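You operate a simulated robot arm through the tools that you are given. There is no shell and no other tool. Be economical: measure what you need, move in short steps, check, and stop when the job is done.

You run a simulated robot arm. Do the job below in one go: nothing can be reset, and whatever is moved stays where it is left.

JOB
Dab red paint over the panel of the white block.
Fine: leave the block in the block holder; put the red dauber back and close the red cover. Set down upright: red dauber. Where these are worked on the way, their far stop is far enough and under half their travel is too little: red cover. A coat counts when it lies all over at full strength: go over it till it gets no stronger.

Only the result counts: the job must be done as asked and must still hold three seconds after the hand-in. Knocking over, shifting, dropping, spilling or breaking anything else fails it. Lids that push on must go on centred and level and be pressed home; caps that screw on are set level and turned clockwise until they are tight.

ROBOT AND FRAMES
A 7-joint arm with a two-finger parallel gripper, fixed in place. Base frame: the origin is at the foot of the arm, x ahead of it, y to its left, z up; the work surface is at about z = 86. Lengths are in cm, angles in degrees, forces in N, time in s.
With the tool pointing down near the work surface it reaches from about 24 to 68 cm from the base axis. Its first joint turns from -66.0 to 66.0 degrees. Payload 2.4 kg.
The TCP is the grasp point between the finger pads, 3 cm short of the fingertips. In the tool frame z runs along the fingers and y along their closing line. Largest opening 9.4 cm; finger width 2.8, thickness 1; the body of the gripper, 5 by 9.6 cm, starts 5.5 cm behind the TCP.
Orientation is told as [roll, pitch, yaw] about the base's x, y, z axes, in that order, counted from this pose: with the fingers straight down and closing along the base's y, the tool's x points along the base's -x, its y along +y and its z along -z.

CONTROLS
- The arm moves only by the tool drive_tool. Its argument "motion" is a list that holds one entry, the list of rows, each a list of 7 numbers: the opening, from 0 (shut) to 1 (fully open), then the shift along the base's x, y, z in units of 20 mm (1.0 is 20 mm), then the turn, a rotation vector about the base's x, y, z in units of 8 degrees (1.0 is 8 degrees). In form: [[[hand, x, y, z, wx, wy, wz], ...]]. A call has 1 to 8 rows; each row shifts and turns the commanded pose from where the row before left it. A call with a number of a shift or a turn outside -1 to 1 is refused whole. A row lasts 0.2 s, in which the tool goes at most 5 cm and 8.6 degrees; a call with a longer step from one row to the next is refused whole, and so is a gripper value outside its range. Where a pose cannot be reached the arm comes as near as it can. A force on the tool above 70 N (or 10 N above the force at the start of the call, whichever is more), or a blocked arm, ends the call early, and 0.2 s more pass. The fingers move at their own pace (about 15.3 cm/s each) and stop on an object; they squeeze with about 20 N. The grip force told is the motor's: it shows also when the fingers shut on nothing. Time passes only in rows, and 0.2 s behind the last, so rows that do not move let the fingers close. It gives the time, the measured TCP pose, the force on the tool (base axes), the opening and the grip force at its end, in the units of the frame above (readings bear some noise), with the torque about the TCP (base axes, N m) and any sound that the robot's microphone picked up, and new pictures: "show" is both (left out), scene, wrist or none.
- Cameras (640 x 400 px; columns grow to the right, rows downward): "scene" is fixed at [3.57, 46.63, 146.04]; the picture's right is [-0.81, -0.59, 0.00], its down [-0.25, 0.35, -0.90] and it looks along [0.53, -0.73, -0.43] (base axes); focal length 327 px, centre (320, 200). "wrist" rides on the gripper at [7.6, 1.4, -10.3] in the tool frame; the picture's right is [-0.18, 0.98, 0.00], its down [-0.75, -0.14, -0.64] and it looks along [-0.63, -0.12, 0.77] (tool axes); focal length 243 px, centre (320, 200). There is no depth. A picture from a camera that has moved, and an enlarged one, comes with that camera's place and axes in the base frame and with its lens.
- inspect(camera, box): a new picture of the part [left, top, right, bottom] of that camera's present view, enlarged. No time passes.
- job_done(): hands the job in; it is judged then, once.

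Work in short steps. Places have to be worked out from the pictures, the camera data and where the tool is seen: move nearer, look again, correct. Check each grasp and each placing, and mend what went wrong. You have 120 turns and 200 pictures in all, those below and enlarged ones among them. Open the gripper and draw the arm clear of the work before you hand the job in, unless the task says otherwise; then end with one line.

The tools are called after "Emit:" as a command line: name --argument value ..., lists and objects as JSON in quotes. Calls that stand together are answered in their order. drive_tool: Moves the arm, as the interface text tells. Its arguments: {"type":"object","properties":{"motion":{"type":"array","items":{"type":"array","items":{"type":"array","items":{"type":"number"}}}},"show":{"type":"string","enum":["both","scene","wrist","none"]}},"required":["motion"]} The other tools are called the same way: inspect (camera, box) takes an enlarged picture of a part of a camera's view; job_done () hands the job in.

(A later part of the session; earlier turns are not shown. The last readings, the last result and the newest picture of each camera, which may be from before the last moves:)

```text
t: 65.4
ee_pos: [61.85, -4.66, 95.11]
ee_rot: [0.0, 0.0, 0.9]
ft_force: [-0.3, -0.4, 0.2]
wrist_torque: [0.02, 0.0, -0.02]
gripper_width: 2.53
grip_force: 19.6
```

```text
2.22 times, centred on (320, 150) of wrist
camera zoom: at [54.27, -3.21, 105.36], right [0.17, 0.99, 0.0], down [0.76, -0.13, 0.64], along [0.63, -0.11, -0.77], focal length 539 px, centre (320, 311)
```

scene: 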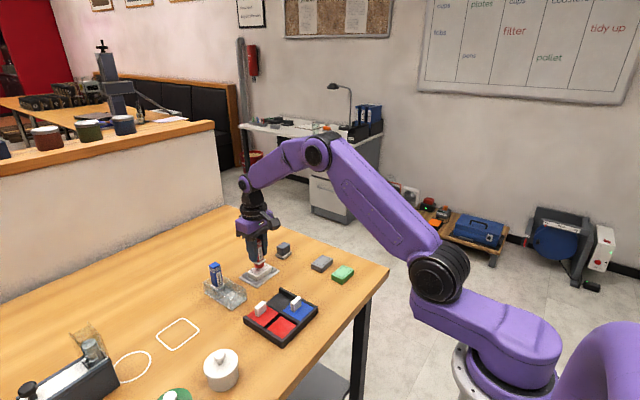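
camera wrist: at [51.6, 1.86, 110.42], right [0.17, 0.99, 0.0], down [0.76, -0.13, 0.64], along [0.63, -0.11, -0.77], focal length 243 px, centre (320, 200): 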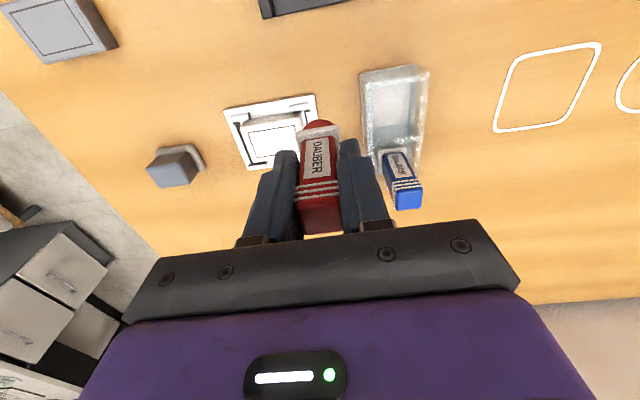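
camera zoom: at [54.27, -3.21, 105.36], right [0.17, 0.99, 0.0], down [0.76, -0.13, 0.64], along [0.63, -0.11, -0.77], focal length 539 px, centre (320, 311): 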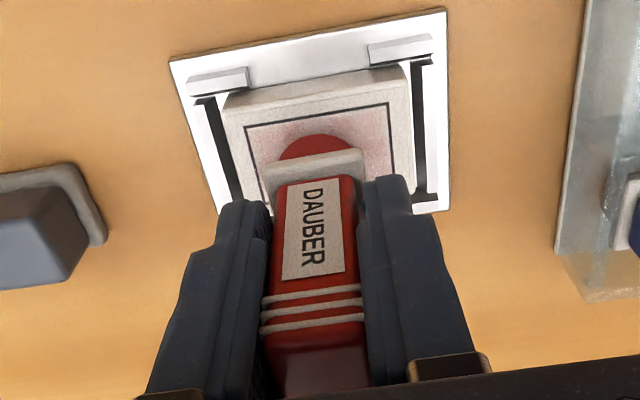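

Tilt is small. I press at the centre.

Emit:
drive_tool --motion '[[[0, 0, 0, -0.35, 0, 0, 0], [0, 0, 0, -0.1, 0, 0, 0], [0, 0, 0, -0.05, 0, 0, 0], [0, 0, 0, 0, 0, 0, 0], [0, 0, 0, 0, 0, 0, 0], [0, 0, 0, 0, 0, 0, 0]]]' --show "none"

Emit:
drive_tool --motion '[[[0, 0, 0, 1, 0, 0, 0], [0, 0, 0, 1, 0, 0, 0], [0, 0, 1, 0, 0, 0, 0], [0, 0, 1, 0, 0, 0, 0], [0, 0, 1, 0, 0, 0, 0], [0, 0, 0, 0, 0, 0, 0]]]' --show "none"

Emit:
inspect --camera "wrist" --box '[120, 40, 420, 240]'

Emit:
inspect --camera "scene" --box '[215, 225, 305, 295]'

```text
t: 66.8
ee_pos: [61.96, -4.42, 94.2]
ee_rot: [0.0, -0.2, 1.0]
ft_force: [2.0, -0.8, 18.3]
wrist_torque: [-0.14, -0.16, 0.02]
gripper_width: 2.5
grip_force: 20.3
```

```text
t: 68.2
ee_pos: [61.91, 1.56, 98.07]
ee_rot: [0.0, 0.1, 0.9]
ft_force: [-0.1, 0.2, -0.2]
wrist_torque: [0.01, -0.04, 0.01]
gripper_width: 2.5
grip_force: 20.1
```

```text
2.00 times, centred on (270, 140) of wrist
camera zoom: at [54.36, 2.95, 108.34], right [0.17, 0.99, 0.0], down [0.76, -0.13, 0.64], along [0.63, -0.11, -0.77], focal length 485 px, centre (420, 320)
```

zoom: 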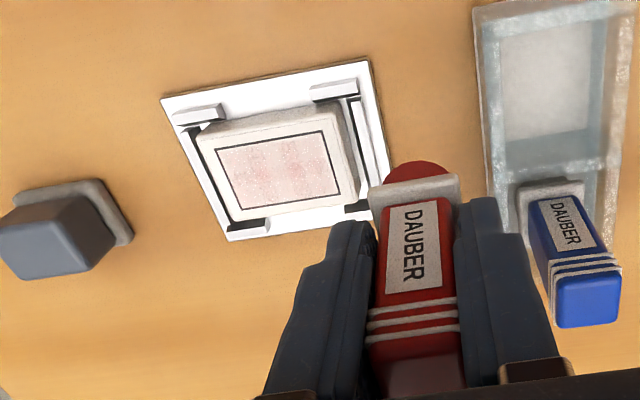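

```text
5.71 times, centred on (260, 260) of scene
camera zoom: at [3.57, 46.63, 146.04], right [-0.81, -0.59, 0.0], down [-0.25, 0.35, -0.9], along [0.53, -0.73, -0.43], focal length 1870 px, centre (663, -143)
```

zoom: 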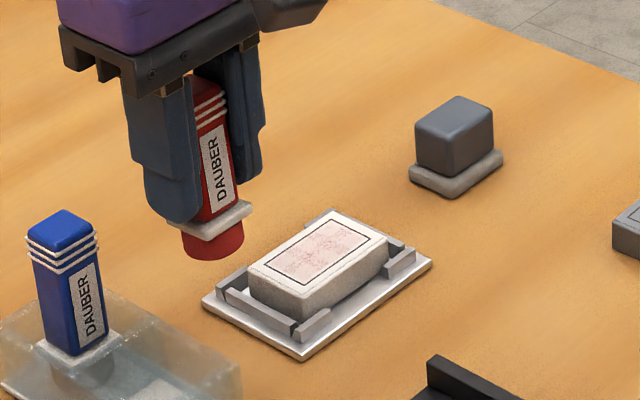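

I zoom closely to judge the coat's actual state.

Emit:
inspect --camera "wrist" --box '[210, 90, 310, 165]'

Emit:
inspect --camera "scene" --box '[240, 255, 290, 290]'

```text
5.33 times, centred on (260, 128) of wrist
camera zoom: at [54.36, 2.95, 108.34], right [0.17, 0.99, 0.0], down [0.76, -0.13, 0.64], along [0.63, -0.11, -0.77], focal length 1294 px, centre (640, 587)
```

zoom: 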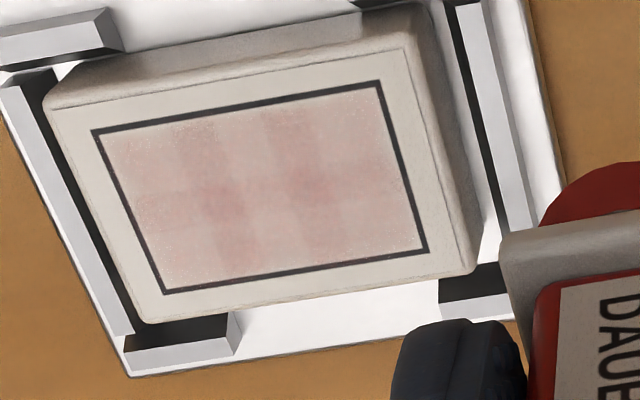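

```text
11.43 times, centred on (265, 272) of scene
camera zoom: at [3.57, 46.63, 146.04], right [-0.81, -0.59, 0.0], down [-0.25, 0.35, -0.9], along [0.53, -0.73, -0.43], focal length 3740 px, centre (949, -629)
```

zoom: 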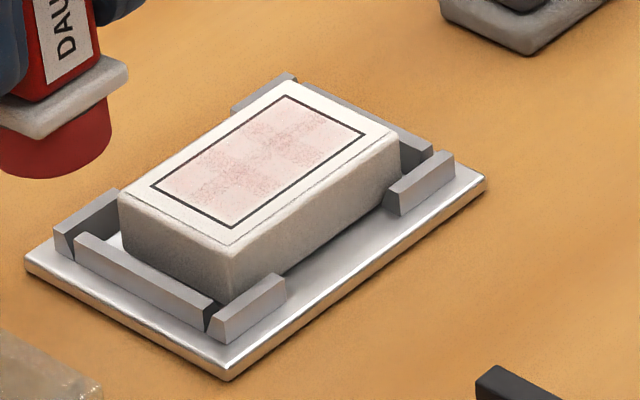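

The coat seems to be area-based (stages), so I now dab around a grid of positions: first the +y end at both x sides.

Emit:
drive_tool --motion '[[[0, -0.15, -0.8, 0, 0, 0, 0], [0, -0.15, -0.8, 0, 0, 0, 0], [0, 0, -0.73, -1, 0, 0, 0], [0, 0, 0, -0.8, 0, 0, 0], [0, 0, 0, -0.17, 0, 0, 0], [0, 0, 0, 0, 0, 0, 0], [0, 0, 0, 0, 0, 0, 0]]]' --show "none"

Emit:
drive_tool --motion '[[[0, 0, 0, 0.5, 0, 0, 0], [0, 0.6, 0, 0, 0, 0, 0], [0, 0, 0, -0.5, 0, 0, 0], [0, 0, 0, 0, 0, 0, 0], [0, 0, 0, 0, 0, 0, 0]]]' --show "none"

Emit:
drive_tool --motion '[[[0, 0, 0, 1, 0, 0, 0], [0, -0.3, 0.5, 1, 0, 0, 0], [0, 0, 1, 0, 0, 0, 0], [0, 0, 0.83, 0, 0, 0, 0], [0, 0, 0, 0, 0, 0, 0]]]' --show "none"

Emit:
inspect --camera "wrist" --box '[210, 90, 310, 165]'

```text
t: 69.8
ee_pos: [61.28, -3.3, 94.25]
ee_rot: [0.0, -0.1, 1.1]
ft_force: [-0.3, -0.7, 3.8]
wrist_torque: [0.0, 0.05, -0.02]
gripper_width: 2.52
grip_force: 20.0
```

```text
t: 71.0
ee_pos: [62.51, -3.14, 94.17]
ee_rot: [-0.1, 0.0, 0.9]
ft_force: [-0.5, -0.4, 2.8]
wrist_torque: [0.01, 0.0, -0.02]
gripper_width: 2.53
grip_force: 19.9
```

```text
t: 72.2
ee_pos: [61.85, 1.52, 98.16]
ee_rot: [0.0, 0.0, 1.1]
ft_force: [0.8, 0.2, 0.5]
wrist_torque: [0.0, 0.01, 0.03]
gripper_width: 2.53
grip_force: 19.8
```

```text
5.33 times, centred on (260, 128) of wrist
camera zoom: at [54.22, 2.82, 108.34], right [0.17, 0.99, 0.0], down [0.76, -0.13, 0.64], along [0.63, -0.11, -0.77], focal length 1294 px, centre (640, 587)
```

zoom: 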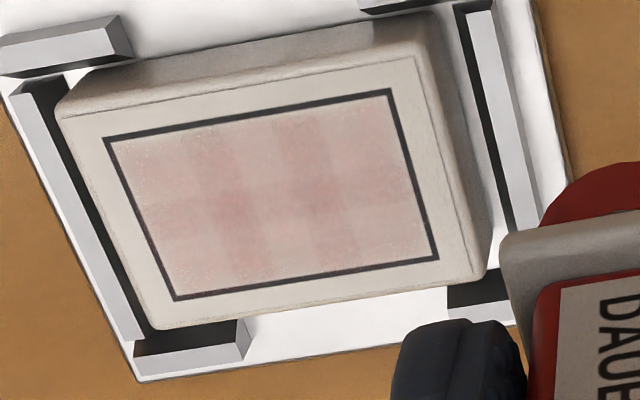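

Change is subtle. I test a longer dwell at moderate force at the centre, then compare at the same zoom.

Emit:
drive_tool --motion '[[[0, 0, -1, 0, 0, 0, 0], [0, 0, -1, 0, 0, 0, 0], [0, 0, -1, -1, 0, 0, 0], [0, 0, 0, -0.8, 0, 0, 0], [0, 0, 0, -0.21, 0, 0, 0], [0, 0, 0, 0, 0, 0, 0]]]' --show "none"

Emit:
drive_tool --motion '[[[0, 0, 0, 0, 0, 0, 0], [0, 0, 0, 0, 0, 0, 0], [0, 0, 0, 0, 0, 0, 0], [0, 0, 0, 0, 0, 0, 0], [0, 0, 0, 0, 0, 0, 0], [0, 0, 0, 0, 0, 0, 0], [0, 0, 0, 0, 0, 0, 0], [0, 0, 0, 0, 0, 0, 0]]]' --show "none"

Emit:
drive_tool --motion '[[[0, 0, 0, 1, 0, 0, 0], [0, 0, 1, 1, 0, 0, 0], [0, 0, 1, 0, 0, 0, 0], [0, 0, 1, 0, 0, 0, 0], [0, 0, 0, 0, 0, 0, 0]]]' --show "none"

Emit:
inspect --camera "wrist" --box '[210, 90, 310, 165]'

```text
t: 73.6
ee_pos: [61.86, -4.67, 94.17]
ee_rot: [-0.1, 0.0, 1.0]
ft_force: [-1.8, -0.2, 10.0]
wrist_torque: [-0.09, 0.05, -0.03]
gripper_width: 2.48
grip_force: 20.5
```

```text
t: 75.4
ee_pos: [61.88, -4.6, 94.19]
ee_rot: [0.1, -0.2, 0.9]
ft_force: [1.5, -0.1, 14.1]
wrist_torque: [-0.03, -0.2, -0.01]
gripper_width: 2.51
grip_force: 20.3
```

```text
t: 76.6
ee_pos: [61.89, 1.42, 98.02]
ee_rot: [0.0, 0.0, 1.0]
ft_force: [-0.1, 0.2, 0.2]
wrist_torque: [0.0, 0.01, 0.03]
gripper_width: 2.54
grip_force: 19.9
```

```text
5.33 times, centred on (260, 128) of wrist
camera zoom: at [54.32, 2.72, 108.29], right [0.17, 0.99, 0.0], down [0.76, -0.13, 0.64], along [0.63, -0.11, -0.77], focal length 1294 px, centre (640, 587)
```

zoom: 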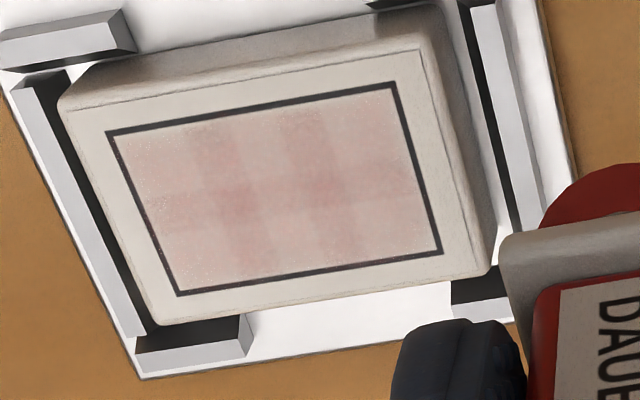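

Dwell alone barely helps. I test sliding the sponge lightly along the panel in y.

Emit:
drive_tool --motion '[[[0, 0, -1, 0, 0, 0, 0], [0, 0, -1, 0, 0, 0, 0], [0, 0, -1, -1, 0, 0, 0], [0, 0, 0, -0.8, 0, 0, 0], [0, 0, 0, -0.19, 0, 0, 0], [0, 0, 0, 0, 0, 0, 0]]]' --show "none"

Emit:
drive_tool --motion '[[[0, 0, 0.25, 0, 0, 0, 0], [0, 0, 0.25, 0, 0, 0, 0], [0, 0, -0.25, 0, 0, 0, 0], [0, 0, -0.25, 0, 0, 0, 0], [0, 0, -0.25, 0, 0, 0, 0], [0, 0, -0.25, 0, 0, 0, 0], [0, 0, 0.25, 0, 0, 0, 0], [0, 0, 0.25, 0, 0, 0, 0]]]' --show "none"

Emit:
drive_tool --motion '[[[0, 0, 0, 1, 0, 0, 0], [0, 0, 1, 1, 0, 0, 0], [0, 0, 1, 0, 0, 0, 0], [0, 0, 1, 0, 0, 0, 0], [0, 0, 0, 0, 0, 0, 0]]]' --show "none"

Emit:
inspect --camera "wrist" --box '[210, 90, 310, 165]'

```text
t: 78.0
ee_pos: [61.82, -4.57, 94.32]
ee_rot: [0.0, -0.2, 1.1]
ft_force: [-0.2, -1.1, 4.1]
wrist_torque: [-0.04, -0.01, 0.02]
gripper_width: 2.51
grip_force: 20.2
```

```text
t: 79.8
ee_pos: [61.85, -4.64, 94.21]
ee_rot: [-0.1, -0.1, 0.9]
ft_force: [-0.3, -4.8, 13.1]
wrist_torque: [-0.28, -0.12, -0.04]
gripper_width: 2.51
grip_force: 20.1
```

```text
t: 81.0
ee_pos: [61.94, 1.57, 98.11]
ee_rot: [0.1, 0.0, 1.0]
ft_force: [-0.4, -0.5, -0.7]
wrist_torque: [-0.03, -0.02, 0.0]
gripper_width: 2.5
grip_force: 20.5
```

```text
5.33 times, centred on (260, 128) of wrist
camera zoom: at [54.26, 2.92, 108.38], right [0.17, 0.99, 0.0], down [0.76, -0.13, 0.64], along [0.63, -0.11, -0.77], focal length 1294 px, centre (640, 587)
```

zoom: 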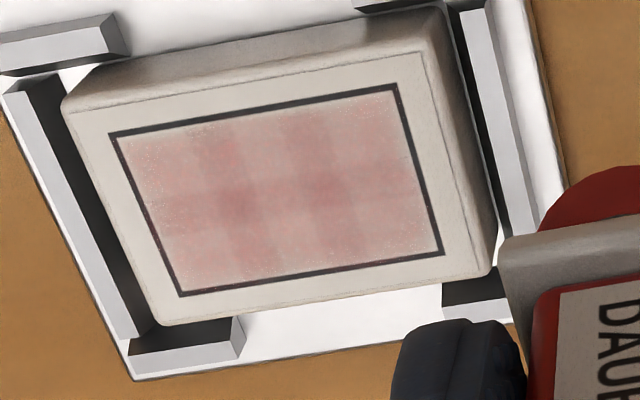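

Sliding makes it clearly stronger. I do longer strokes at two x offsets.

Emit:
drive_tool --motion '[[[0, -0.25, -1, 0, 0, 0, 0], [0, 0, -1, 0, 0, 0, 0], [0, 0, -1, -1, 0, 0, 0], [0, 0, 0, -0.8, 0, 0, 0], [0, 0, 0, -0.2, 0, 0, 0], [0, 0, 0.3, 0, 0, 0, 0], [0, 0, 0.3, 0, 0, 0, 0]]]' --show "none"

Emit:
drive_tool --motion '[[[0, 0, -0.4, 0, 0, 0, 0], [0, 0, -0.4, 0, 0, 0, 0], [0, 0, -0.4, 0, 0, 0, 0], [0, 0.25, 0, 0, 0, 0, 0], [0, 0.25, 0, 0, 0, 0, 0], [0, 0, 0.4, 0, 0, 0, 0], [0, 0, 0.4, 0, 0, 0, 0], [0, 0, 0.4, 0, 0, 0, 0]]]' --show "none"

Emit:
drive_tool --motion '[[[0, 0, -0.4, 0, 0, 0, 0], [0, 0, -0.4, 0, 0, 0, 0], [0, 0, -0.4, 0, 0, 0, 0], [0, -0.25, 0, 0, 0, 0, 0], [0, 0, 0.3, 0, 0, 0, 0], [0, 0, 0.3, 0, 0, 0, 0], [0, 0, 0, 0, 0, 0, 0]]]' --show "none"

Emit:
drive_tool --motion '[[[0, 0, 0, 1, 0, 0, 0], [0, 0, 1, 1, 0, 0, 0], [0, 0, 1, 0, 0, 0, 0], [0, 0, 1, 0, 0, 0, 0], [0, 0, 0, 0, 0, 0, 0]]]' --show "none"

Emit:
inspect --camera "wrist" --box '[210, 90, 310, 165]'

```text
t: 82.6
ee_pos: [61.39, -3.38, 94.17]
ee_rot: [0.1, -0.3, 0.9]
ft_force: [1.0, -3.5, 10.5]
wrist_torque: [-0.25, -0.14, -0.02]
gripper_width: 2.52
grip_force: 20.0
```

```text
t: 84.4
ee_pos: [62.31, -3.23, 94.1]
ee_rot: [0.0, 0.0, 1.0]
ft_force: [-0.1, 0.9, -0.2]
wrist_torque: [0.01, -0.02, -0.05]
gripper_width: 2.54
grip_force: 19.6
```

```text
t: 86.0
ee_pos: [61.86, -4.45, 94.1]
ee_rot: [0.0, 0.0, 1.0]
ft_force: [0.5, -0.5, 2.7]
wrist_torque: [-0.05, -0.03, -0.06]
gripper_width: 2.5
grip_force: 19.8
```

```text
t: 87.2
ee_pos: [61.8, 1.56, 98.24]
ee_rot: [-0.1, 0.1, 1.0]
ft_force: [0.2, 0.1, 0.2]
wrist_torque: [-0.01, -0.02, 0.03]
gripper_width: 2.55
grip_force: 20.3
```

```text
5.33 times, centred on (260, 128) of wrist
camera zoom: at [54.2, 2.79, 108.41], right [0.17, 0.99, 0.0], down [0.76, -0.13, 0.64], along [0.63, -0.11, -0.77], focal length 1294 px, centre (640, 587)
```

zoom: 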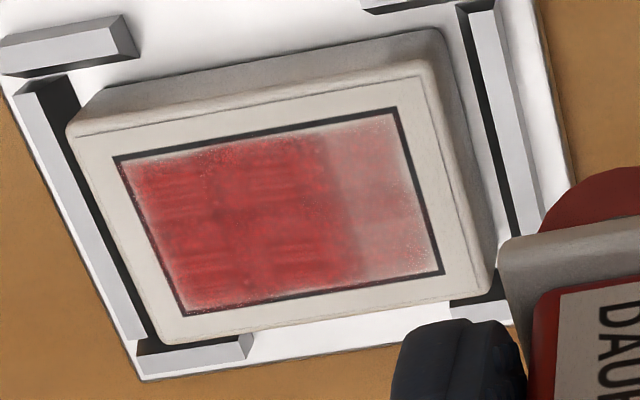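

Great: the -y two thirds are now strongly red; the +y third is weak. I stroke over the +y end, pressing slightly deeper.

Emit:
drive_tool --motion '[[[0, -0.25, -0.9, 0, 0, 0, 0], [0, 0, -0.8, 0, 0, 0, 0], [0, 0, -0.6, -1, 0, 0, 0], [0, 0, 0, -0.8, 0, 0, 0], [0, 0, 0, -0.25, 0, 0, 0], [0, 0, 0.2, 0, 0, 0, 0], [0, 0, 0.2, 0, 0, 0, 0], [0, 0, 0.1, 0, 0, 0, 0]]]' --show "none"

Emit:
drive_tool --motion '[[[0, 0.25, 0, 0, 0, 0, 0], [0, 0.25, 0, -0.03, 0, 0, 0], [0, 0, -0.25, 0, 0, 0, 0], [0, 0, -0.25, 0, 0, 0, 0], [0, 0, 0.25, 0, 0, 0, 0], [0, 0, 0.25, 0, 0, 0, 0], [0, -0.25, 0, 0, 0, 0, 0], [0, 0, 0, 0, 0, 0, 0]]]' --show "none"

Emit:
drive_tool --motion '[[[0, 0, 0, 1, 0, 0, 0], [0, 0, 0.8, 1, 0, 0, 0], [0, 0, 1, 0, 0, 0, 0], [0, 0, 0, 0, 0, 0, 0]]]' --show "none"

Emit:
inspect --camera "wrist" --box '[210, 90, 310, 165]'

Emit:
inspect --camera "scene" --box '[215, 225, 305, 295]'

```text
t: 89.0
ee_pos: [61.33, -2.29, 94.12]
ee_rot: [-0.1, -0.2, 0.9]
ft_force: [1.9, -6.7, 14.0]
wrist_torque: [-0.41, -0.18, -0.06]
gripper_width: 2.51
grip_force: 19.7
```

```text
t: 90.8
ee_pos: [61.79, -2.1, 93.86]
ee_rot: [0.0, 0.0, 1.1]
ft_force: [0.6, 0.0, 2.0]
wrist_torque: [0.02, -0.07, -0.01]
gripper_width: 2.55
grip_force: 19.5
```

```text
t: 91.8
ee_pos: [61.88, 1.43, 98.11]
ee_rot: [0.0, 0.0, 1.0]
ft_force: [-0.3, -0.3, -0.3]
wrist_torque: [0.04, -0.02, 0.0]
gripper_width: 2.54
grip_force: 20.3
```

```text
5.33 times, centred on (260, 128) of wrist
camera zoom: at [54.29, 2.78, 108.24], right [0.17, 0.99, 0.0], down [0.76, -0.13, 0.64], along [0.63, -0.11, -0.77], focal length 1294 px, centre (640, 587)
```

zoom: 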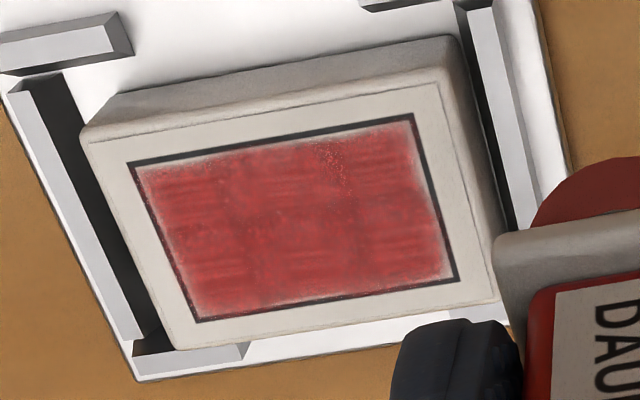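

```text
5.71 times, centred on (260, 260) of scene
camera zoom: at [3.57, 46.63, 146.04], right [-0.81, -0.59, 0.0], down [-0.25, 0.35, -0.9], along [0.53, -0.73, -0.43], focal length 1870 px, centre (663, -143)
```

zoom: 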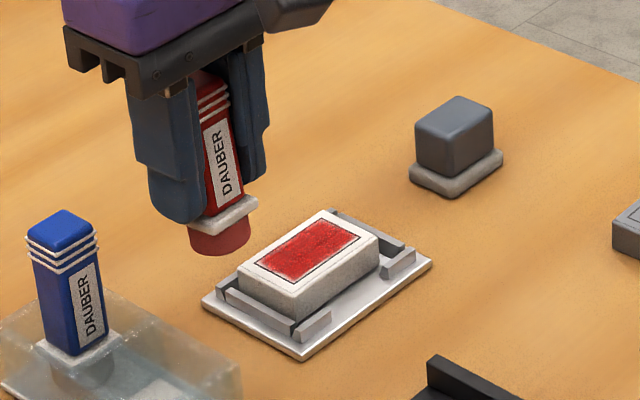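

Panel is red all over; I reload and go over it again to reach full strength.

Emit:
drive_tool --motion '[[[0, -0.94, 0.276, 0.1, 0, 0, 0], [0, -0.94, 0.276, 0, 0, 0, 0], [0, -0.94, 0.276, 0, 0, 0, 0], [0, -0.94, 0.276, 0, 0, 0, 0], [0, -0.94, 0.276, 0, 0, 0, 0], [0, -0.94, 0.276, 0, 0, 0, 0], [0, -0.94, 0.276, 0, 0, 0, 0], [0, -0.94, 0.276, 0, 0, 0, 0]]]' --show "none"

Emit:
drive_tool --motion '[[[0, -0.94, 0.276, 0, 0, 0, 0], [0, -0.94, 0.276, 0, 0, 0, 0], [0, 0, 0, -0.9, 0, 0, 0], [0, 0, 0, -0.9, 0, 0, 0], [0, 0, 0, -0.5, 0, 0, 0], [0, 0, 0, -0.2, 0, 0, 0], [0, 0, 0, 0, 0, 0, 0]]]' --show "none"

```text
t: 93.6
ee_pos: [46.92, 6.12, 98.32]
ee_rot: [0.1, 0.0, 1.0]
ft_force: [-0.3, -0.6, -0.3]
wrist_torque: [-0.02, 0.0, -0.04]
gripper_width: 2.52
grip_force: 20.3
```

```text
t: 95.2
ee_pos: [43.05, 6.9, 93.14]
ee_rot: [0.0, -0.1, 1.1]
ft_force: [-0.2, 0.0, -0.1]
wrist_torque: [-0.01, -0.02, -0.01]
gripper_width: 2.51
grip_force: 19.8
```

Not in contact yet; I press on with small steps and a dwell with a little slide.

Emit:
drive_tool --motion '[[[0, 0, 0, -0.1, 0, 0, 0], [0, 0, 0, -0.1, 0, 0, 0], [0, 0, 0, -0.03, 0, 0, 0], [0, 0, 0.1, 0, 0, 0, 0], [0, 0, -0.2, 0, 0, 0, 0], [0, 0, 0.1, 0, 0, 0, 0], [0, 0, 0, 0, 0, 0, 0]]]' --show "none"

Emit:
inspect --camera "scene" --box '[250, 270, 330, 335]'

```text
t: 96.8
ee_pos: [42.98, 6.84, 92.72]
ee_rot: [0.1, -0.1, 1.0]
ft_force: [2.9, 1.4, 19.4]
wrist_torque: [0.08, -0.31, -0.01]
gripper_width: 2.55
grip_force: 19.8
```

```text
6.15 times, centred on (290, 302) of scene
camera zoom: at [3.55, 46.63, 146.04], right [-0.81, -0.59, 0.0], down [-0.25, 0.35, -0.9], along [0.53, -0.73, -0.43], focal length 2014 px, centre (505, -431)
```

zoom: 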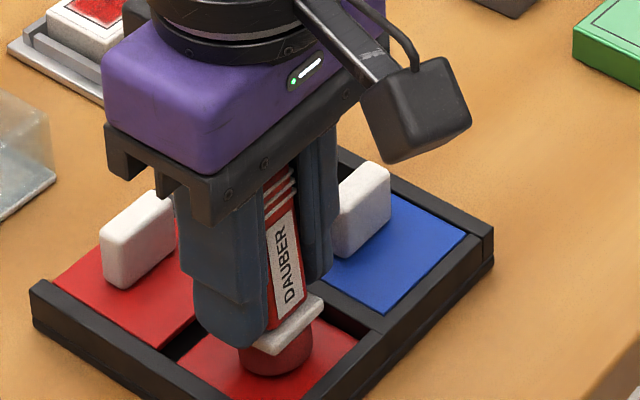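

Loaded at 19 N. I return to the panel (now centred near (62.2,-4.2)) starting at the -y end.

Emit:
drive_tool --motion '[[[0, 0, 0, 1, 0, 0, 0], [0, 0, 0, 0.9, 0, 0, 0], [0, 0, 0, 0.9, 0, 0, 0], [0, 0.93, -0.62, 0, 0, 0, 0], [0, 0.93, -0.62, 0, 0, 0, 0], [0, 0.93, -0.62, 0, 0, 0, 0], [0, 0.93, -0.62, 0, 0, 0, 0], [0, 0.93, -0.62, 0, 0, 0, 0]]]' --show "none"

Emit:
drive_tool --motion '[[[0, 0.93, -0.62, 0, 0, 0, 0], [0, 0.93, -0.62, 0, 0, 0, 0], [0, 0.93, -0.62, 0, 0, 0, 0], [0, 0.93, -0.62, 0, 0, 0, 0], [0, 0.93, -0.62, 0, 0, 0, 0], [0, 0, 0, -1, 0, 0, 0], [0, 0, 0, -0.9, 0, 0, 0], [0, 0, 0, -0.3, 0, 0, 0]]]' --show "none"

Emit:
inspect --camera "scene" --box '[215, 225, 305, 295]'

Emit:
inspect --camera "wrist" --box '[220, 60, 420, 240]'

```text
t: 98.6
ee_pos: [52.15, 0.81, 98.2]
ee_rot: [0.1, -0.1, 1.0]
ft_force: [0.6, -0.3, -0.7]
wrist_torque: [0.0, 0.01, 0.02]
gripper_width: 2.55
grip_force: 20.1
```

```text
t: 100.4
ee_pos: [61.6, -5.51, 93.92]
ee_rot: [0.0, 0.1, 1.0]
ft_force: [-0.1, -0.1, 0.1]
wrist_torque: [0.0, 0.01, 0.02]
gripper_width: 2.53
grip_force: 19.9
```

```text
5.71 times, centred on (260, 260) of scene
camera zoom: at [3.58, 46.63, 146.04], right [-0.81, -0.59, 0.0], down [-0.25, 0.35, -0.9], along [0.53, -0.73, -0.43], focal length 1870 px, centre (663, -143)
```

zoom: 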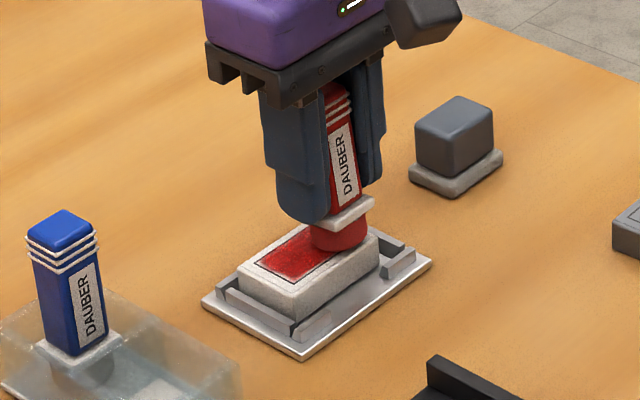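

```text
2.22 times, centred on (320, 150) of wrist
camera zoom: at [53.96, -4.21, 104.19], right [0.17, 0.99, 0.0], down [0.76, -0.13, 0.64], along [0.63, -0.11, -0.77], focal length 539 px, centre (320, 311)
```

zoom: 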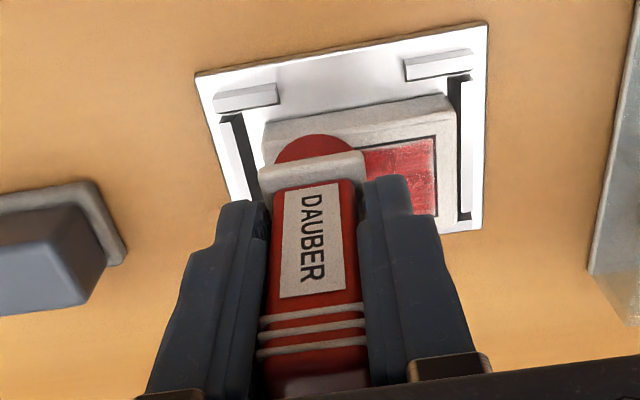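

Sponge is over the -y end. I shift +x 0.3, press, and stroke back and forth.

Emit:
drive_tool --motion '[[[0, 0.1, 0.1, -0.12, 0, 0, 0], [0, 0, 0, -0.08, 0, 0, 0], [0, 0, 0, 0, 0, 0, 0], [0, 0, 0.35, 0, 0, 0, 0], [0, 0, 0.35, 0, 0, 0, 0], [0, 0, 0.35, 0, 0, 0, 0], [0, 0, 0.2, 0, 0, 0, 0]]]' --show "none"

Emit:
drive_tool --motion '[[[0, 0.2, 0, 0, 0, 0, 0], [0, 0.2, 0, 0, 0, 0, 0], [0, 0, -0.3, 0, 0, 0, 0], [0, 0, -0.3, 0, 0, 0, 0], [0, 0, -0.3, 0, 0, 0, 0], [0, 0, -0.3, 0, 0, 0, 0], [0, -0.2, 0, 0, 0, 0, 0], [0, 0, 0.2, 0, 0, 0, 0]]]' --show "none"

Emit:
drive_tool --motion '[[[0, 0, 0, 1, 0, 0, 0], [0, 0, 1, 1, 0, 0, 0], [0, 0, 1, 0.2, 0, 0, 0], [0, 0, 1, 0, 0, 0, 0], [0, 0, 0.25, 0, 0, 0, 0], [0, 0, 0, 0, 0, 0, 0]]]' --show "none"

Emit:
inspect --camera "wrist" --box '[210, 90, 310, 165]'

Emit:
inspect --camera "scene" --box '[215, 225, 305, 295]'

```text
t: 102.0
ee_pos: [61.89, -2.83, 93.58]
ee_rot: [-0.1, -0.3, 0.9]
ft_force: [0.4, -10.4, 25.3]
wrist_torque: [-0.57, -0.24, -0.05]
gripper_width: 2.54
grip_force: 19.6
```

```text
t: 103.8
ee_pos: [62.53, -5.28, 93.63]
ee_rot: [-0.1, -0.2, 0.8]
ft_force: [6.0, -5.6, 20.2]
wrist_torque: [-0.31, -0.4, -0.03]
gripper_width: 2.52
grip_force: 20.6
```

```text
t: 105.2
ee_pos: [62.32, 1.81, 98.01]
ee_rot: [0.0, -0.1, 0.9]
ft_force: [-0.7, 0.3, 0.0]
wrist_torque: [-0.01, 0.03, -0.02]
gripper_width: 2.56
grip_force: 19.6
```

```text
5.33 times, centred on (260, 128) of wrist
camera zoom: at [54.66, 3.1, 108.25], right [0.17, 0.99, 0.0], down [0.76, -0.13, 0.64], along [0.63, -0.11, -0.77], focal length 1294 px, centre (640, 587)
```

zoom: 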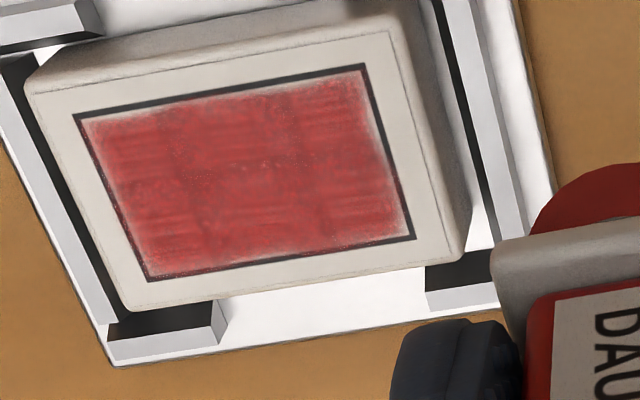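

```text
5.71 times, centred on (260, 260) of scene
camera zoom: at [3.57, 46.63, 146.04], right [-0.81, -0.59, 0.0], down [-0.25, 0.35, -0.9], along [0.53, -0.73, -0.43], focal length 1870 px, centre (663, -143)
```

zoom: 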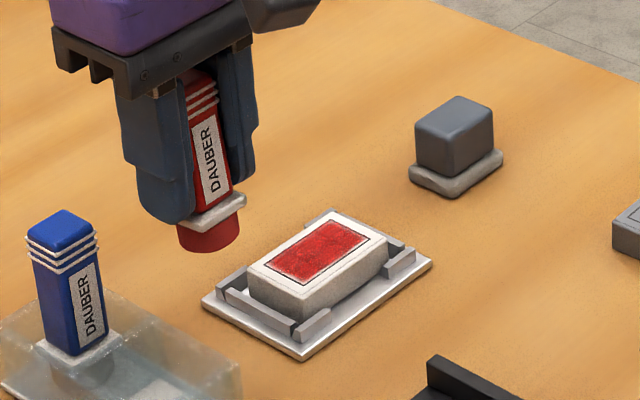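

Looks full and even. One more pass over everything to confirm it gets no stronger.

Emit:
drive_tool --motion '[[[0, -0.2, -0.8, 0, 0, 0, 0], [0, 0, -0.8, 0, 0, 0, 0], [0, 0, -0.75, -1, 0, 0, 0], [0, 0, 0, -1, 0, 0, 0], [0, 0, 0, -0.17, 0, 0, 0], [0, 0, 0.2, 0, 0, 0, 0], [0, 0, 0.2, 0, 0, 0, 0], [0, 0.25, 0, 0, 0, 0, 0]]]' --show "none"

Emit:
drive_tool --motion '[[[0, 0.25, 0, 0, 0, 0, 0], [0, 0, -0.35, 0, 0, 0, 0], [0, 0, -0.35, 0, 0, 0, 0], [0, 0, -0.35, 0, 0, 0, 0], [0, 0, -0.35, 0, 0, 0, 0], [0, -0.25, 0, 0, 0, 0, 0], [0, -0.3, 0, 0, 0, 0, 0], [0, 0, 0, 0, 0, 0, 0]]]' --show "none"

Emit:
drive_tool --motion '[[[0, 0, 0.35, 0, 0, 0, 0], [0, 0, 0.35, 0, 0, 0, 0], [0, 0, 0.3, 0, 0, 0, 0], [0, 0.25, 0, 0, 0, 0, 0], [0, 0, 0, 1, 0, 0, 0], [0, 0, 1, 1, 0, 0, 0], [0, 0, 1, 0.2, 0, 0, 0], [0, 0, 0.3, 0, 0, 0, 0]]]' --show "none"

Emit:
inspect --camera "wrist" --box '[210, 90, 310, 165]'

Emit:
inspect --camera "scene" --box '[215, 225, 305, 295]'

```text
t: 107.0
ee_pos: [62.32, -2.11, 93.67]
ee_rot: [-0.1, 0.0, 1.1]
ft_force: [-4.7, -1.6, 11.7]
wrist_torque: [-0.06, 0.18, 0.02]
gripper_width: 2.54
grip_force: 19.6
```

```text
t: 108.8
ee_pos: [61.88, -5.16, 93.61]
ee_rot: [-0.1, 0.0, 0.9]
ft_force: [4.2, -2.5, 16.3]
wrist_torque: [-0.14, -0.3, 0.02]
gripper_width: 2.56
grip_force: 20.1
```

```text
t: 110.6
ee_pos: [62.29, 1.72, 97.89]
ee_rot: [0.1, 0.0, 1.0]
ft_force: [-0.2, 0.2, -0.3]
wrist_torque: [0.0, 0.02, 0.0]
gripper_width: 2.51
grip_force: 19.9
```

```text
5.33 times, centred on (260, 128) of wrist
camera zoom: at [54.66, 3.01, 108.13], right [0.17, 0.99, 0.0], down [0.76, -0.13, 0.64], along [0.63, -0.11, -0.77], focal length 1294 px, centre (640, 587)
```

zoom: 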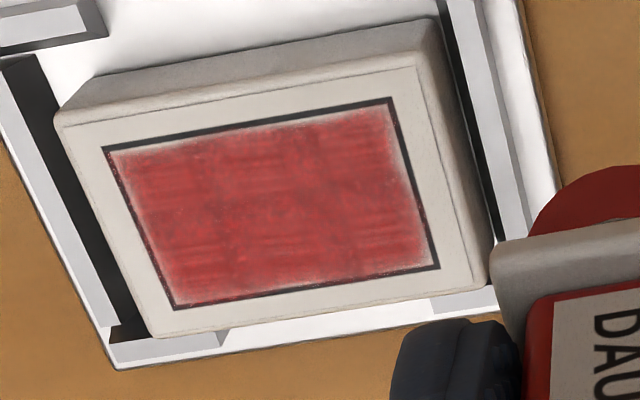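

```text
5.71 times, centred on (260, 260) of scene
camera zoom: at [3.57, 46.63, 146.04], right [-0.81, -0.59, 0.0], down [-0.25, 0.35, -0.9], along [0.53, -0.73, -0.43], focal length 1870 px, centre (663, -143)
```

zoom: 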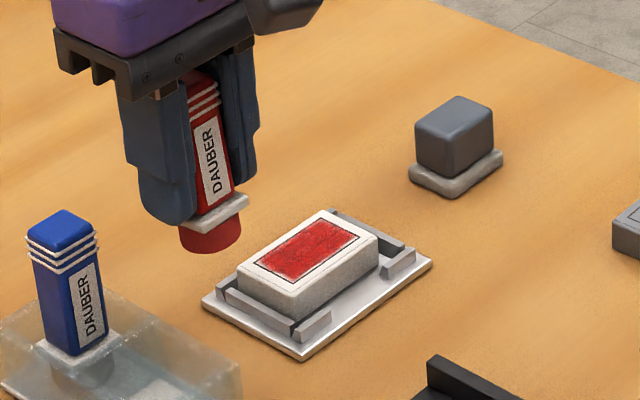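

No visible change. To be safe I reload once more and make a final pass.

Emit:
drive_tool --motion '[[[0, -0.96, 0.26, 0.1, 0, 0, 0], [0, -0.96, 0.26, 0, 0, 0, 0], [0, -0.96, 0.26, 0, 0, 0, 0], [0, -0.96, 0.26, 0, 0, 0, 0], [0, -0.96, 0.26, 0, 0, 0, 0], [0, -0.96, 0.26, 0, 0, 0, 0], [0, -0.96, 0.26, 0, 0, 0, 0], [0, -0.96, 0.26, 0, 0, 0, 0]]]' --show "none"

Emit:
drive_tool --motion '[[[0, -0.96, 0.26, 0, 0, 0, 0], [0, -0.96, 0.26, 0, 0, 0, 0], [0, 0, 0, -0.9, 0, 0, 0], [0, 0, 0, -0.9, 0, 0, 0], [0, 0, 0, -0.6, 0, 0, 0], [0, 0, 0, -0.2, 0, 0, 0], [0, 0, 0, -0.08, 0, 0, 0], [0, 0, 0, 0, 0, 0, 0]]]' --show "none"

```text
t: 112.4
ee_pos: [46.88, 5.75, 98.07]
ee_rot: [0.0, 0.0, 1.0]
ft_force: [-0.4, -0.6, 0.1]
wrist_torque: [0.03, 0.01, 0.01]
gripper_width: 2.53
grip_force: 20.0
```

```text
t: 114.2
ee_pos: [43.06, 6.74, 92.78]
ee_rot: [0.1, 0.0, 1.1]
ft_force: [0.1, 0.2, -0.8]
wrist_torque: [-0.02, -0.02, 0.0]
gripper_width: 2.51
grip_force: 20.2
```

Emit:
drive_tool --motion '[[[0, 0, 0, -0.08, 0, 0, 0], [0, 0, 0, -0.08, 0, 0, 0], [0, 0, 0.1, 0, 0, 0, 0], [0, 0, -0.1, 0, 0, 0, 0], [0, 0, 0, 0, 0, 0, 0]]]' --show "none"

```text
t: 115.4
ee_pos: [43.15, 6.87, 92.62]
ee_rot: [0.1, -0.4, 1.1]
ft_force: [-8.2, -2.8, 53.4]
wrist_torque: [-0.15, 0.12, -0.03]
gripper_width: 2.54
grip_force: 20.3
```

53 N: the collar is now hard against the fingers, so I lift right away and return to the panel, pressing gently.

Emit:
drive_tool --motion '[[[0, 0, 0, 0.9, 0, 0, 0], [0, 0, 0, 0.9, 0, 0, 0], [0, 0, 0, 0.9, 0, 0, 0], [0, 0.94, -0.607, 0, 0, 0, 0], [0, 0.94, -0.607, 0, 0, 0, 0], [0, 0.94, -0.607, 0, 0, 0, 0], [0, 0.94, -0.607, 0, 0, 0, 0], [0, 0.94, -0.607, 0, 0, 0, 0]]]' --show "none"

Emit:
drive_tool --motion '[[[0, 0.94, -0.607, 0, 0, 0, 0], [0, 0.94, -0.607, 0, 0, 0, 0], [0, 0.94, -0.607, 0, 0, 0, 0], [0, 0.94, -0.607, 0, 0, 0, 0], [0, 0.94, -0.607, 0, 0, 0, 0], [0, 0, 0, -1, 0, 0, 0], [0, 0, 0, -0.95, 0, 0, 0], [0, 0, 0, -0.08, 0, 0, 0]]]' --show "none"

```text
t: 117.2
ee_pos: [52.52, 0.79, 97.96]
ee_rot: [0.0, 0.0, 1.0]
ft_force: [-0.1, -0.2, -1.1]
wrist_torque: [0.0, 0.01, -0.05]
gripper_width: 2.53
grip_force: 20.4
```

```text
t: 119.0
ee_pos: [62.05, -5.16, 93.76]
ee_rot: [0.0, 0.0, 1.0]
ft_force: [0.0, -0.2, 0.5]
wrist_torque: [0.0, 0.04, 0.02]
gripper_width: 2.52
grip_force: 19.7
```

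Just about touching; I lower 1–2 mm and stroke.

Emit:
drive_tool --motion '[[[0, 0, 0, -0.06, 0, 0, 0], [0, 0, 0, -0.03, 0, 0, 0], [0, 0, 0.35, 0, 0, 0, 0], [0, 0, 0.35, 0, 0, 0, 0], [0, 0, 0.35, 0, 0, 0, 0], [0, 0, 0.25, 0, 0, 0, 0], [0, 0.25, 0, 0, 0, 0, 0]]]' --show "none"

Emit:
drive_tool --motion '[[[0, 0.15, 0, 0, 0, 0, 0], [0, 0, -0.35, 0, 0, 0, 0], [0, 0, -0.35, 0, 0, 0, 0], [0, 0, -0.35, 0, 0, 0, 0], [0, 0, -0.25, 0, 0, 0, 0], [0, -0.25, 0, 0, 0, 0, 0], [0, -0.15, 0.3, 0, 0, 0, 0], [0, 0, 0, 0, 0, 0, 0]]]' --show "none"

Emit:
drive_tool --motion '[[[0, 0, 0, 1, 0, 0, 0], [0, 0, 1, 1, 0, 0, 0], [0, 0, 1, 0.2, 0, 0, 0], [0, 0, 1, 0, 0, 0, 0], [0, 0, 0.2, 0, 0, 0, 0], [0, 0, 0, 0, 0, 0, 0]]]' --show "none"

Emit:
inspect --camera "wrist" --box '[210, 90, 310, 165]'

Emit:
inspect --camera "scene" --box '[215, 225, 305, 295]'

```text
t: 120.6
ee_pos: [62.33, -2.48, 93.65]
ee_rot: [-0.1, 0.0, 1.2]
ft_force: [-3.0, 0.6, 6.8]
wrist_torque: [-0.01, 0.13, -0.03]
gripper_width: 2.53
grip_force: 20.0
```

```text
t: 122.4
ee_pos: [61.99, -4.75, 93.69]
ee_rot: [0.0, 0.0, 0.9]
ft_force: [-0.7, -4.0, 9.0]
wrist_torque: [-0.21, -0.08, -0.03]
gripper_width: 2.51
grip_force: 20.1
```

```text
t: 123.8
ee_pos: [61.75, 1.74, 98.13]
ee_rot: [0.0, 0.0, 0.9]
ft_force: [0.1, 0.0, 0.0]
wrist_torque: [0.03, 0.01, 0.02]
gripper_width: 2.54
grip_force: 20.5
```

```text
5.33 times, centred on (260, 128) of wrist
camera zoom: at [54.23, 3.12, 108.42], right [0.17, 0.99, 0.0], down [0.76, -0.13, 0.64], along [0.63, -0.11, -0.77], focal length 1294 px, centre (640, 587)
```

zoom: 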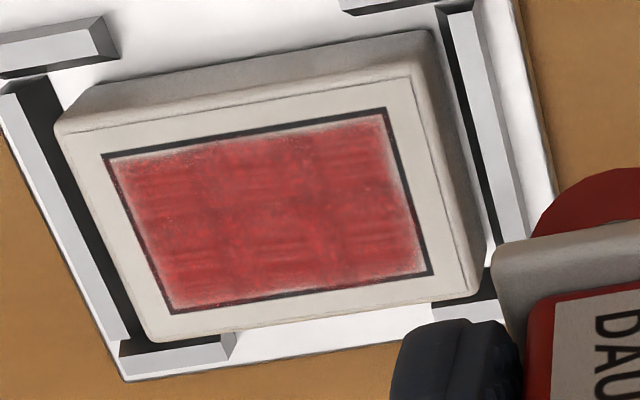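

```text
5.71 times, centred on (260, 260) of scene
camera zoom: at [3.57, 46.63, 146.04], right [-0.81, -0.59, 0.0], down [-0.25, 0.35, -0.9], along [0.53, -0.73, -0.43], focal length 1870 px, centre (663, -143)
```

zoom: 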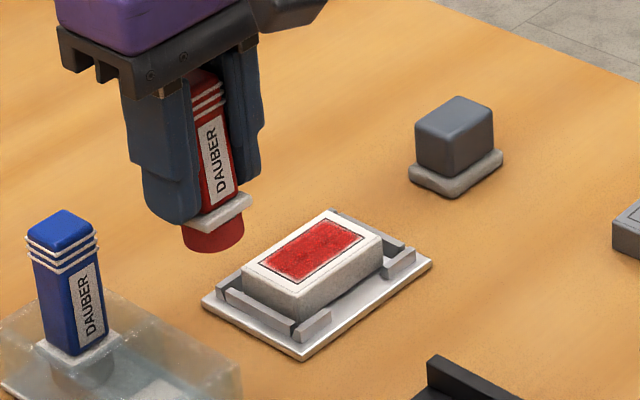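

Strength is unchanged: coat is full. Now I return the dauber: go above its slot and correct the ~5° tilt in the grip.

Emit:
drive_tool --motion '[[[0, 0, 0, 0.9, 0, 0, 0], [0, 0, 0, 0.9, 0, 0, 0], [0, -0.3, 0.9, 0, 0, -0.3, 0], [0, -0.3, 0.9, 0, 0, -0.3, 0], [0, -0.2, 0.85, 0, 0, 0, 0], [0, 0, 0, 0, 0, 0, 0]]]'

Emit:
inspect --camera "scene" --box '[190, 200, 290, 310]'

Emit:
inspect --camera "wrist" --box '[220, 60, 420, 240]'

```text
t: 125.2
ee_pos: [60.16, 7.14, 101.7]
ee_rot: [-0.1, -4.8, 0.9]
ft_force: [0.1, 0.2, 0.4]
wrist_torque: [0.02, 0.01, 0.02]
gripper_width: 2.5
grip_force: 20.3
camera wrist: at [51.8, 8.51, 111.24], right [0.17, 0.99, 0.01], down [0.7, -0.13, 0.7], along [0.7, -0.11, -0.71], focal length 243 px, centre (320, 200)
```

scene: 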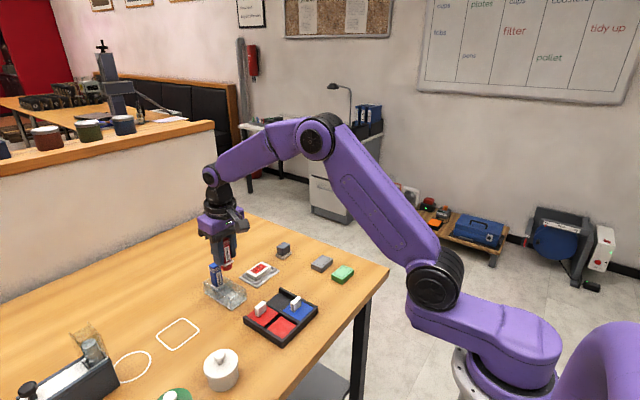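
wrist: 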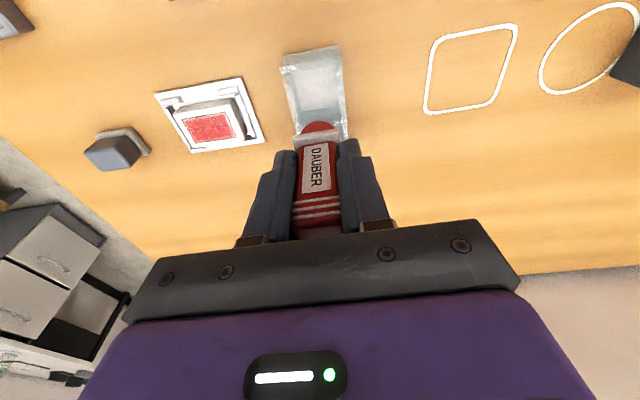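

```text
3.64 times, centred on (240, 255) of scene
camera zoom: at [3.57, 46.63, 146.04], right [-0.81, -0.59, 0.0], down [-0.25, 0.35, -0.9], along [0.53, -0.73, -0.43], focal length 1190 px, centre (611, 0)
```

zoom: 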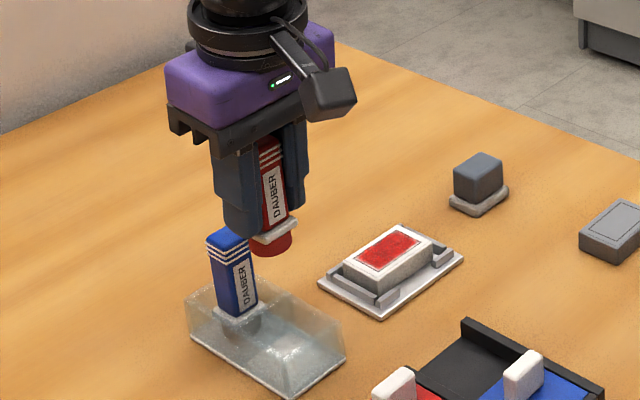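

```text
2.22 times, centred on (320, 150) of wrist
camera zoom: at [51.8, 8.51, 111.24], right [0.17, 0.99, 0.01], down [0.7, -0.13, 0.7], along [0.7, -0.11, -0.71], focal length 539 px, centre (320, 311)
```

zoom: 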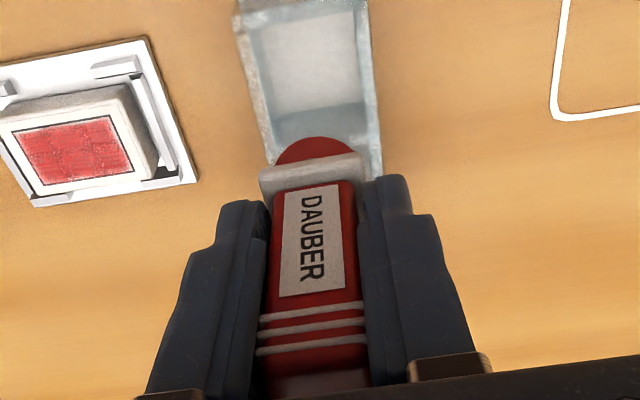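

Zoom on the dauber in the scene to check that it is upright.

Emit:
inspect --camera "scene" --box '[235, 230, 285, 280]'

Emit:
inspect --camera "scene" --box '[195, 230, 285, 310]'

```text
8.00 times, centred on (260, 255) of scene
camera zoom: at [3.57, 46.63, 146.04], right [-0.81, -0.59, 0.0], down [-0.25, 0.35, -0.9], along [0.53, -0.73, -0.43], focal length 2618 px, centre (800, -240)
```

zoom: 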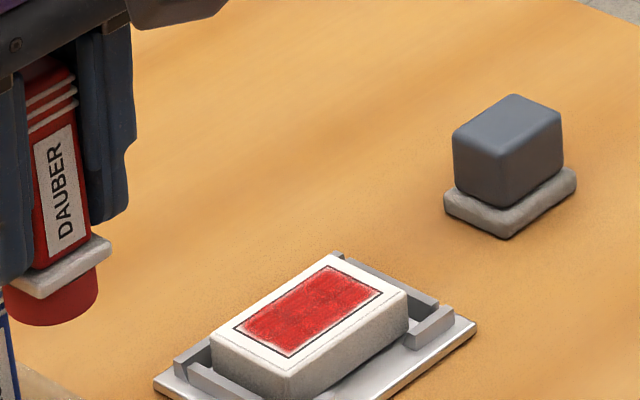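

```text
5.00 times, centred on (240, 270) of scene
camera zoom: at [3.57, 46.63, 146.04], right [-0.81, -0.59, 0.0], down [-0.25, 0.35, -0.9], along [0.53, -0.73, -0.43], focal length 1636 px, centre (720, -150)
```

zoom: 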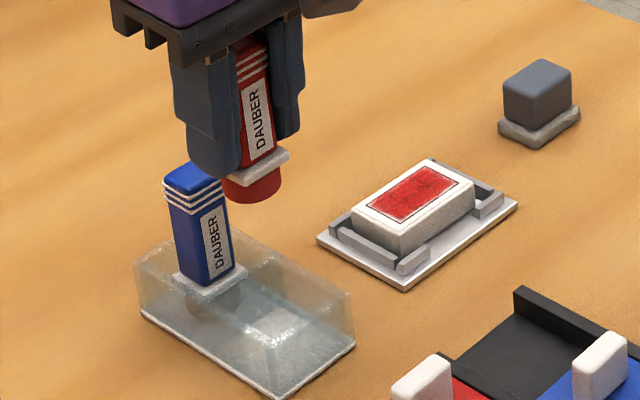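

The dauber is upright to ~1.5° (over-corrected slightly). I trim that and lower towards the slot.

Emit:
drive_tool --motion '[[[0, -0.03, -0.02, 0, 0, 0.19, 0], [0, 0, 0, -1, 0, 0, 0], [0, 0, 0, -1, 0, 0, 0], [0, 0, 0, -1, 0, 0, 0], [0, 0, 0, -0.6, 0, 0, 0], [0, 0, 0, 0, 0, 0, 0]]]' --show "none"

Emit:
inspect --camera "scene" --box '[190, 240, 270, 310]'

Emit:
inspect --camera "wrist" --box '[220, 60, 420, 240]'

```text
t: 126.6
ee_pos: [60.11, 6.87, 94.36]
ee_rot: [0.0, -3.2, 1.1]
ft_force: [-0.7, 0.4, 0.3]
wrist_torque: [0.0, 0.01, -0.02]
gripper_width: 2.53
grip_force: 20.2
```

```text
5.71 times, centred on (230, 275) of scene
camera zoom: at [3.57, 46.63, 146.04], right [-0.81, -0.59, 0.0], down [-0.25, 0.35, -0.9], along [0.53, -0.73, -0.43], focal length 1870 px, centre (834, -229)
```

zoom: 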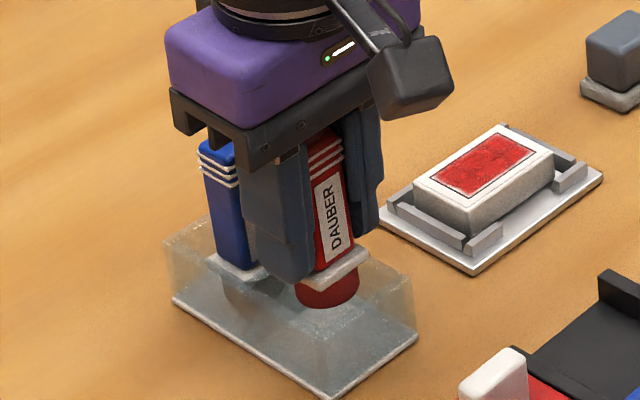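

```text
2.22 times, centred on (320, 150) of wrist
camera zoom: at [51.96, 8.26, 104.16], right [0.17, 0.99, 0.01], down [0.72, -0.13, 0.68], along [0.68, -0.11, -0.73], focal length 539 px, centre (320, 311)
```

zoom: 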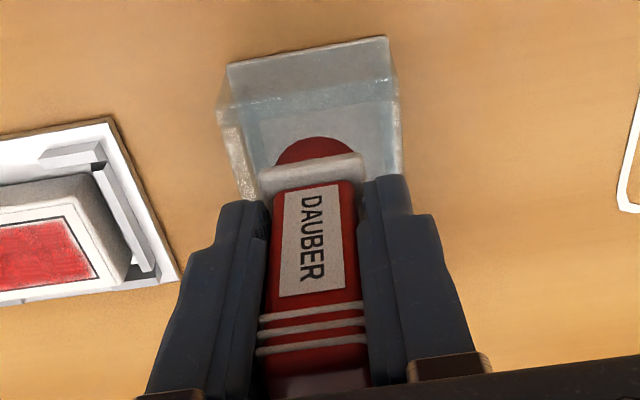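

Alignment with the box matches the pick-up view. I lower to contact.

Emit:
drive_tool --motion '[[[0, 0, 0, -0.4, 0, 0, 0], [0, 0, 0, -0.35, 0, 0, 0], [0, 0, 0, -0.1, 0, 0, 0], [0, 0, 0, -0.05, 0, 0, 0], [0, 0, 0, 0, 0, 0, 0]]]' --show "none"

Emit:
inspect --camera "scene" --box '[190, 240, 270, 310]'

```text
t: 127.8
ee_pos: [60.25, 6.97, 92.58]
ee_rot: [0.1, -3.3, 1.0]
ft_force: [-4.2, -2.8, 15.6]
wrist_torque: [0.05, 0.3, 0.06]
gripper_width: 2.54
grip_force: 20.1
```

```text
5.71 times, centred on (230, 275) of scene
camera zoom: at [3.53, 46.62, 146.04], right [-0.81, -0.59, 0.0], down [-0.25, 0.35, -0.9], along [0.53, -0.73, -0.43], focal length 1870 px, centre (834, -229)
```

zoom: 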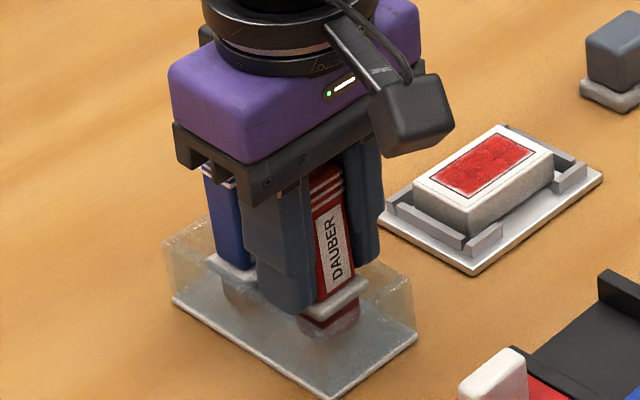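

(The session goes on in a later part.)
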